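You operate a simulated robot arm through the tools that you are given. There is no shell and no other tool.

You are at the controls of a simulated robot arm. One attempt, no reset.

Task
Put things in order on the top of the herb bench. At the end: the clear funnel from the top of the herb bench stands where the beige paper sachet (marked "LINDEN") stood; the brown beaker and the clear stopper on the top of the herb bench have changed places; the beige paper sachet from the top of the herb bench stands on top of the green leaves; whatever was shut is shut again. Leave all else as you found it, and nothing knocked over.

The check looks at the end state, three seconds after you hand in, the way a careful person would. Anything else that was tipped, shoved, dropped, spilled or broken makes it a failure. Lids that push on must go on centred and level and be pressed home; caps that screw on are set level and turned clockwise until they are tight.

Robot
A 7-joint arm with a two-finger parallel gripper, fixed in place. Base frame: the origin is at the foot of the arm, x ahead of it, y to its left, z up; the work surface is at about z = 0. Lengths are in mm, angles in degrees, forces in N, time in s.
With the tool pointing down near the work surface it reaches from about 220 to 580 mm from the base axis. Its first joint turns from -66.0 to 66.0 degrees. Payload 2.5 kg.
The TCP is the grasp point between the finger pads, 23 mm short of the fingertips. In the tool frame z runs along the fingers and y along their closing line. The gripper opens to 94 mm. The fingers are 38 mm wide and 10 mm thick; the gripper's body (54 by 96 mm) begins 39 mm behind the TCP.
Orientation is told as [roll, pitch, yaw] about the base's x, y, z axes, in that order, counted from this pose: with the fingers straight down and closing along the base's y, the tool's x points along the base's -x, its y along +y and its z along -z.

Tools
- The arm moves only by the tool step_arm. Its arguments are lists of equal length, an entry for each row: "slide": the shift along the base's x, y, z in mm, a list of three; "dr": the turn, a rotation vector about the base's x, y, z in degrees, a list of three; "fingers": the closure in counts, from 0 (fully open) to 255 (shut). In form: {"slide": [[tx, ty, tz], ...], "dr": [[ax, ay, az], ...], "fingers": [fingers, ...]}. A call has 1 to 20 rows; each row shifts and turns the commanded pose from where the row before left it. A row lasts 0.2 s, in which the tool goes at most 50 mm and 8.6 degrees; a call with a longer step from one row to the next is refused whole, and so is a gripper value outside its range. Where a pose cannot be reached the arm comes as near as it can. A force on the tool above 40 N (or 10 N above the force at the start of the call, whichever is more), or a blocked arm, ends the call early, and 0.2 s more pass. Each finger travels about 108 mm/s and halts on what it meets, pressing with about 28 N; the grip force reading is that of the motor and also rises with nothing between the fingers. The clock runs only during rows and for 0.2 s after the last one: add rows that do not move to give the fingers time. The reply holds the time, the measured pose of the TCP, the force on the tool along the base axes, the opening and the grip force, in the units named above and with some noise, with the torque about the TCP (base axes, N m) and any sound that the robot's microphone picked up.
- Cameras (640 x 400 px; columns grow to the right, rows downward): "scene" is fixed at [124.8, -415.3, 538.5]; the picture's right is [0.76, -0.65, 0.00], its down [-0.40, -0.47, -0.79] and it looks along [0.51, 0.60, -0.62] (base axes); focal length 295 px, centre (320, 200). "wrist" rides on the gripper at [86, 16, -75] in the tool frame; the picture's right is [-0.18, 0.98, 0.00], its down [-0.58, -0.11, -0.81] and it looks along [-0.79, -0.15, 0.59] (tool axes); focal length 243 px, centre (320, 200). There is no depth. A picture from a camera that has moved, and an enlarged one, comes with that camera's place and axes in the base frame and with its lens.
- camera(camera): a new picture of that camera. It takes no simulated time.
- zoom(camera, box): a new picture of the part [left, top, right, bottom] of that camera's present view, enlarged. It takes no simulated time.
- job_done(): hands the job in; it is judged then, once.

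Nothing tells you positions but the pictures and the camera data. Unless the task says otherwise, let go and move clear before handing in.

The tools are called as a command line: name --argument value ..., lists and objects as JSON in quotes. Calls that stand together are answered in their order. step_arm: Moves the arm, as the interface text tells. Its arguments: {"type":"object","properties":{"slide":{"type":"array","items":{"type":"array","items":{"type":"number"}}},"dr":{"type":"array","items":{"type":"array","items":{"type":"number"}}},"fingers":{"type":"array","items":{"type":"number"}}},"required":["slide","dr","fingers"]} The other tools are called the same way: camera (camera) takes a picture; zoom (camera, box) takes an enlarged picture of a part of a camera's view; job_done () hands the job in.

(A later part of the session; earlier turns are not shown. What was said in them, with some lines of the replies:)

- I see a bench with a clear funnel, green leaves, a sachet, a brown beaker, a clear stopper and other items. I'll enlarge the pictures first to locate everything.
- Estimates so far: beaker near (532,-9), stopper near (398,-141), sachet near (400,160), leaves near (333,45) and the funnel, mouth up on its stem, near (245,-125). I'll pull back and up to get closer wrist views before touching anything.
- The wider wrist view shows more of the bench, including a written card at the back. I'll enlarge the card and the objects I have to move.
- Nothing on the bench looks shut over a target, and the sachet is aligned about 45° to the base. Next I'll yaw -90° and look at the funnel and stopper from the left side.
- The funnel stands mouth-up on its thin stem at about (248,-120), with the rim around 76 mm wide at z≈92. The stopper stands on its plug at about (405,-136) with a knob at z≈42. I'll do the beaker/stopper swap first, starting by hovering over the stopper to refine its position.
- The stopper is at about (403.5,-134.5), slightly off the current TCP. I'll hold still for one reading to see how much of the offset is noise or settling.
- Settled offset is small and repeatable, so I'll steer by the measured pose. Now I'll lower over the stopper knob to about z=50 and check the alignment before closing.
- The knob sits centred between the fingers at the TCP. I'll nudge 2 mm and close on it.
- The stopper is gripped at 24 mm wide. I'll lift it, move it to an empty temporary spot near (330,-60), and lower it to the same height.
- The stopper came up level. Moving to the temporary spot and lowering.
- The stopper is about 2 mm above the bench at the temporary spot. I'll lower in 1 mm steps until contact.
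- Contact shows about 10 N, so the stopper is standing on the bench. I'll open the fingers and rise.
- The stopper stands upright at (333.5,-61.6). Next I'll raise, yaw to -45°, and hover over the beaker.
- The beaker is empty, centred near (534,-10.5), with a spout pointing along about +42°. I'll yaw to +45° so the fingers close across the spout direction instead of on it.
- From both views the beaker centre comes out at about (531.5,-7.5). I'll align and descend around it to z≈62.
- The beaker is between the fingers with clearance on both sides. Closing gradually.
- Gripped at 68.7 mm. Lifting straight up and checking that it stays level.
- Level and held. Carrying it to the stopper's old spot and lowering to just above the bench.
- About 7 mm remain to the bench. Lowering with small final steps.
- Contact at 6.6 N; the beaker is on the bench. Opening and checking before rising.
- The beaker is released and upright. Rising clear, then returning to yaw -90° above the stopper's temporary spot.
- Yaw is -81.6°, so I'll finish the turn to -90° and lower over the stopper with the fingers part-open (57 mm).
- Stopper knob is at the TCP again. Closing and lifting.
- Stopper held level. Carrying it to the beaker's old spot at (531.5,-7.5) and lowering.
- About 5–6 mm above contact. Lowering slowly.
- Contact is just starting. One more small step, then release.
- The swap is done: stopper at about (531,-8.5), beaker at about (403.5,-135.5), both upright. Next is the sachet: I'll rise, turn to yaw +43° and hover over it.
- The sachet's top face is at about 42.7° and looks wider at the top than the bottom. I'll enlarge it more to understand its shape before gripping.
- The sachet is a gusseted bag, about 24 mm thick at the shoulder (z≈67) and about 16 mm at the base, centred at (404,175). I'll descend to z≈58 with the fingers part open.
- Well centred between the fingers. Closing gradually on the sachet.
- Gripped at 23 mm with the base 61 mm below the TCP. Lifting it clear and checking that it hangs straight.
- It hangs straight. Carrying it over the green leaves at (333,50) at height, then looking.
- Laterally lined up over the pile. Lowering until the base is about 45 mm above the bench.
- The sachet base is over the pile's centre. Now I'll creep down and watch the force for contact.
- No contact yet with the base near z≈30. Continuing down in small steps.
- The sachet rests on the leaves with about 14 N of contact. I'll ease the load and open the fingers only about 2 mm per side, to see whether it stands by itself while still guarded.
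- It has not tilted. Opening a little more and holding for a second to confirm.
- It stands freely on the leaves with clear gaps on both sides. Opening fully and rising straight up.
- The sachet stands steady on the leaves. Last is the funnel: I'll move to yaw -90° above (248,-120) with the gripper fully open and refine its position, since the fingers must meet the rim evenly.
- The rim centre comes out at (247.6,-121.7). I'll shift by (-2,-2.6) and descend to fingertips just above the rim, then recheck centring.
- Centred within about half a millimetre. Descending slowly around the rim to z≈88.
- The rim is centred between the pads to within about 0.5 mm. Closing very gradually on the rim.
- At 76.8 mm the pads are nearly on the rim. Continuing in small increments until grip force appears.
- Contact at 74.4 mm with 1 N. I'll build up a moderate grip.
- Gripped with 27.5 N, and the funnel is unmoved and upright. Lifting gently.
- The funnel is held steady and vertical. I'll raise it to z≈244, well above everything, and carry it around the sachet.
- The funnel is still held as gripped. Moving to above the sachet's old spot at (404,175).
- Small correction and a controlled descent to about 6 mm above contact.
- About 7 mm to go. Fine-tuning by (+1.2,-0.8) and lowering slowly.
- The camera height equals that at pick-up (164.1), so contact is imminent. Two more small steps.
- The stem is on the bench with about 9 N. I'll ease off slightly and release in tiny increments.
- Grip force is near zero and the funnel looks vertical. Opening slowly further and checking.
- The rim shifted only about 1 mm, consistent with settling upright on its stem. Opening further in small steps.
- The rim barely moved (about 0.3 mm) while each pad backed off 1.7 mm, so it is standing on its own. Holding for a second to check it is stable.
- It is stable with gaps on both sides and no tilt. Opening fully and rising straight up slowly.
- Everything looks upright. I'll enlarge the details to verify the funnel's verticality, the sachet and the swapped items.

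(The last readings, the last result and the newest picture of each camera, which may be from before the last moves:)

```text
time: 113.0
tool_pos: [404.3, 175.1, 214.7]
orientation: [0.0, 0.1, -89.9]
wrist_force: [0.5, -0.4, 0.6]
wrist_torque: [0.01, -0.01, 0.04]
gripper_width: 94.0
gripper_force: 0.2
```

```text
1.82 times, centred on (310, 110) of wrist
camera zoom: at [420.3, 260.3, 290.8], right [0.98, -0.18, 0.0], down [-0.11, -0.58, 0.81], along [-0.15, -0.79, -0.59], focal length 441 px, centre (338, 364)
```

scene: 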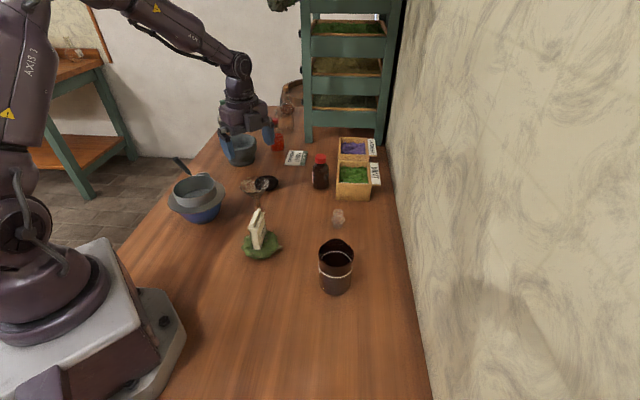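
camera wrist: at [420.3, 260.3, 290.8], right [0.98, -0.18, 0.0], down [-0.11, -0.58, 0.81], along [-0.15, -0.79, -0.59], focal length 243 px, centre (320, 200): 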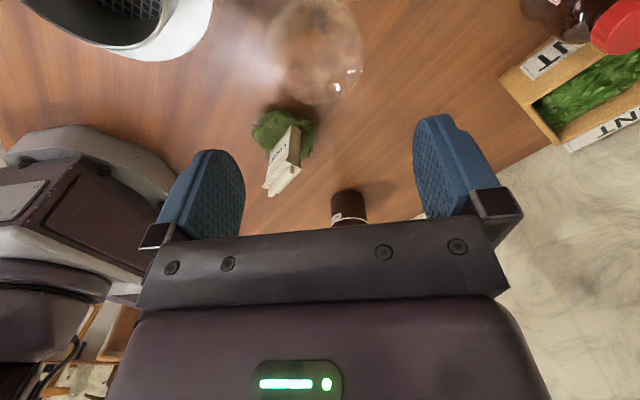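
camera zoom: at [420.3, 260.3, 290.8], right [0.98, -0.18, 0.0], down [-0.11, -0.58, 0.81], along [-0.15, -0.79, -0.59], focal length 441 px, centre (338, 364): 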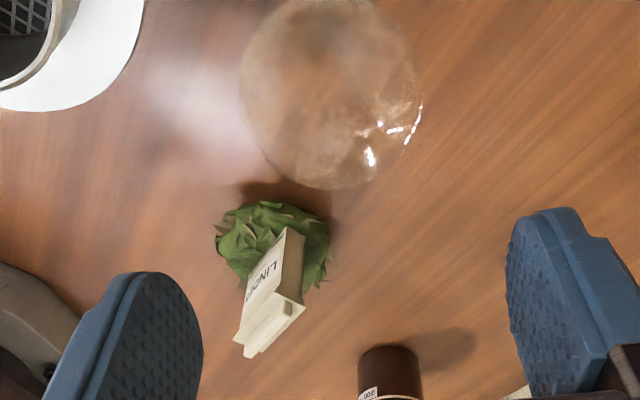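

The funnel is vertical at about (403,176), the sachet stands on the leaves, and the beaker and stopper are swapped and upright. I'll retreat higher, clear of everything, and take one last look.

step_arm --slide '[[0, 0, 20], [0, 0, 30], [0, 0, 30], [-10, -15, 10], [-15, -25, 0], [-15, -25, 0], [-10, -20, 0], [0, 0, 0], [0, 0, 0], [0, 0, 0], [0, 0, 0], [0, 0, 0], [0, 0, 0]]' --dr '[[0, 0, 0], [0, 0, 0], [0, 0, 0], [0, 0, 0], [0, 0, 0], [0, 0, 0], [0, 0, 0], [0, 0, 0], [0, 0, 0], [0, 0, 0], [0, 0, 0], [0, 0, 0], [0, 0, 0]]' --fingers '[0, 0, 0, 0, 0, 0, 0, 0, 0, 0, 0, 0, 0]'

camera --camera "scene"

zoom --camera "scene" --box '[220, 140, 380, 310]'

camera --camera "wrist"

```text
time: 115.8
tool_pos: [353.5, 90.9, 304.0]
orientation: [0.1, 0.0, -89.8]
wrist_force: [-0.1, -0.5, 0.5]
wrist_torque: [-0.02, -0.01, 0.01]
gripper_width: 94.2
gripper_force: 0.0
```

```text
taken
```

scene: 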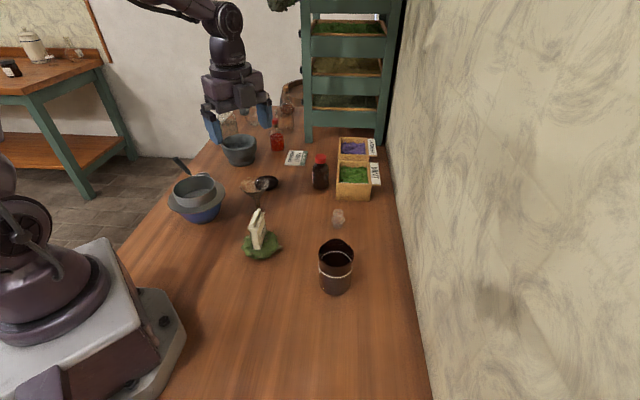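

```text
2.35 times, centred on (300, 225) of scene
camera zoom: at [124.8, -415.3, 538.5], right [0.76, -0.65, 0.0], down [-0.4, -0.47, -0.79], along [0.51, 0.6, -0.62], focal length 694 px, centre (367, 141)
```

zoom: 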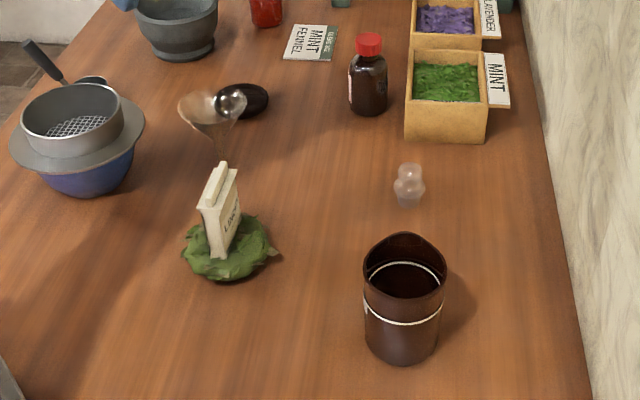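

```text
taken
camera wrist: at [369.7, 176.3, 379.2], right [0.98, -0.18, 0.0], down [-0.11, -0.58, 0.81], along [-0.15, -0.79, -0.59], focal length 243 px, centre (320, 200)
```

wrist: 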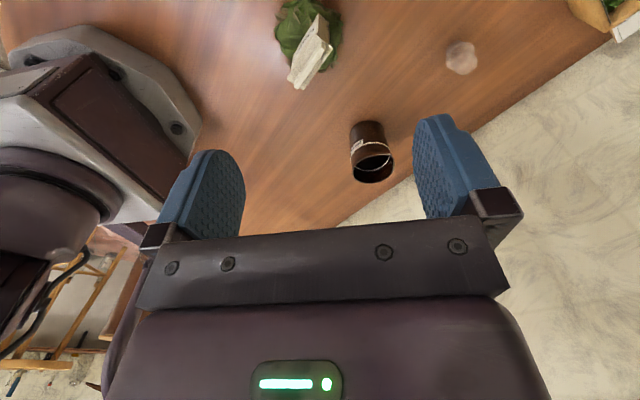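

The final pictures show everything in order: the funnel stands where the sachet was, the sachet stands on the leaves, and the beaker and stopper have changed places. Nothing else has moved and the arm is clear, so I'm handing in.

job_done

```text
The job is handed in.
```

The bench is set as you asked, and I've handed the job in. In my last pictures everything was standing upright and nothing else had moved.

- **Funnel:** it stands on its stem where the "LINDEN" sachet was, within a few millimetres of that spot by my camera estimates.
- **Beaker and stopper:** they have changed places. I kept the beaker's spout facing the way it did before.
- **Sachet:** it stands on the green leaves, and it stayed put once I let go.
- **Shut things:** nothing had to be opened, so there was nothing to close again.

The arm is clear of the bench with the gripper open. I haven't seen the result of the check.
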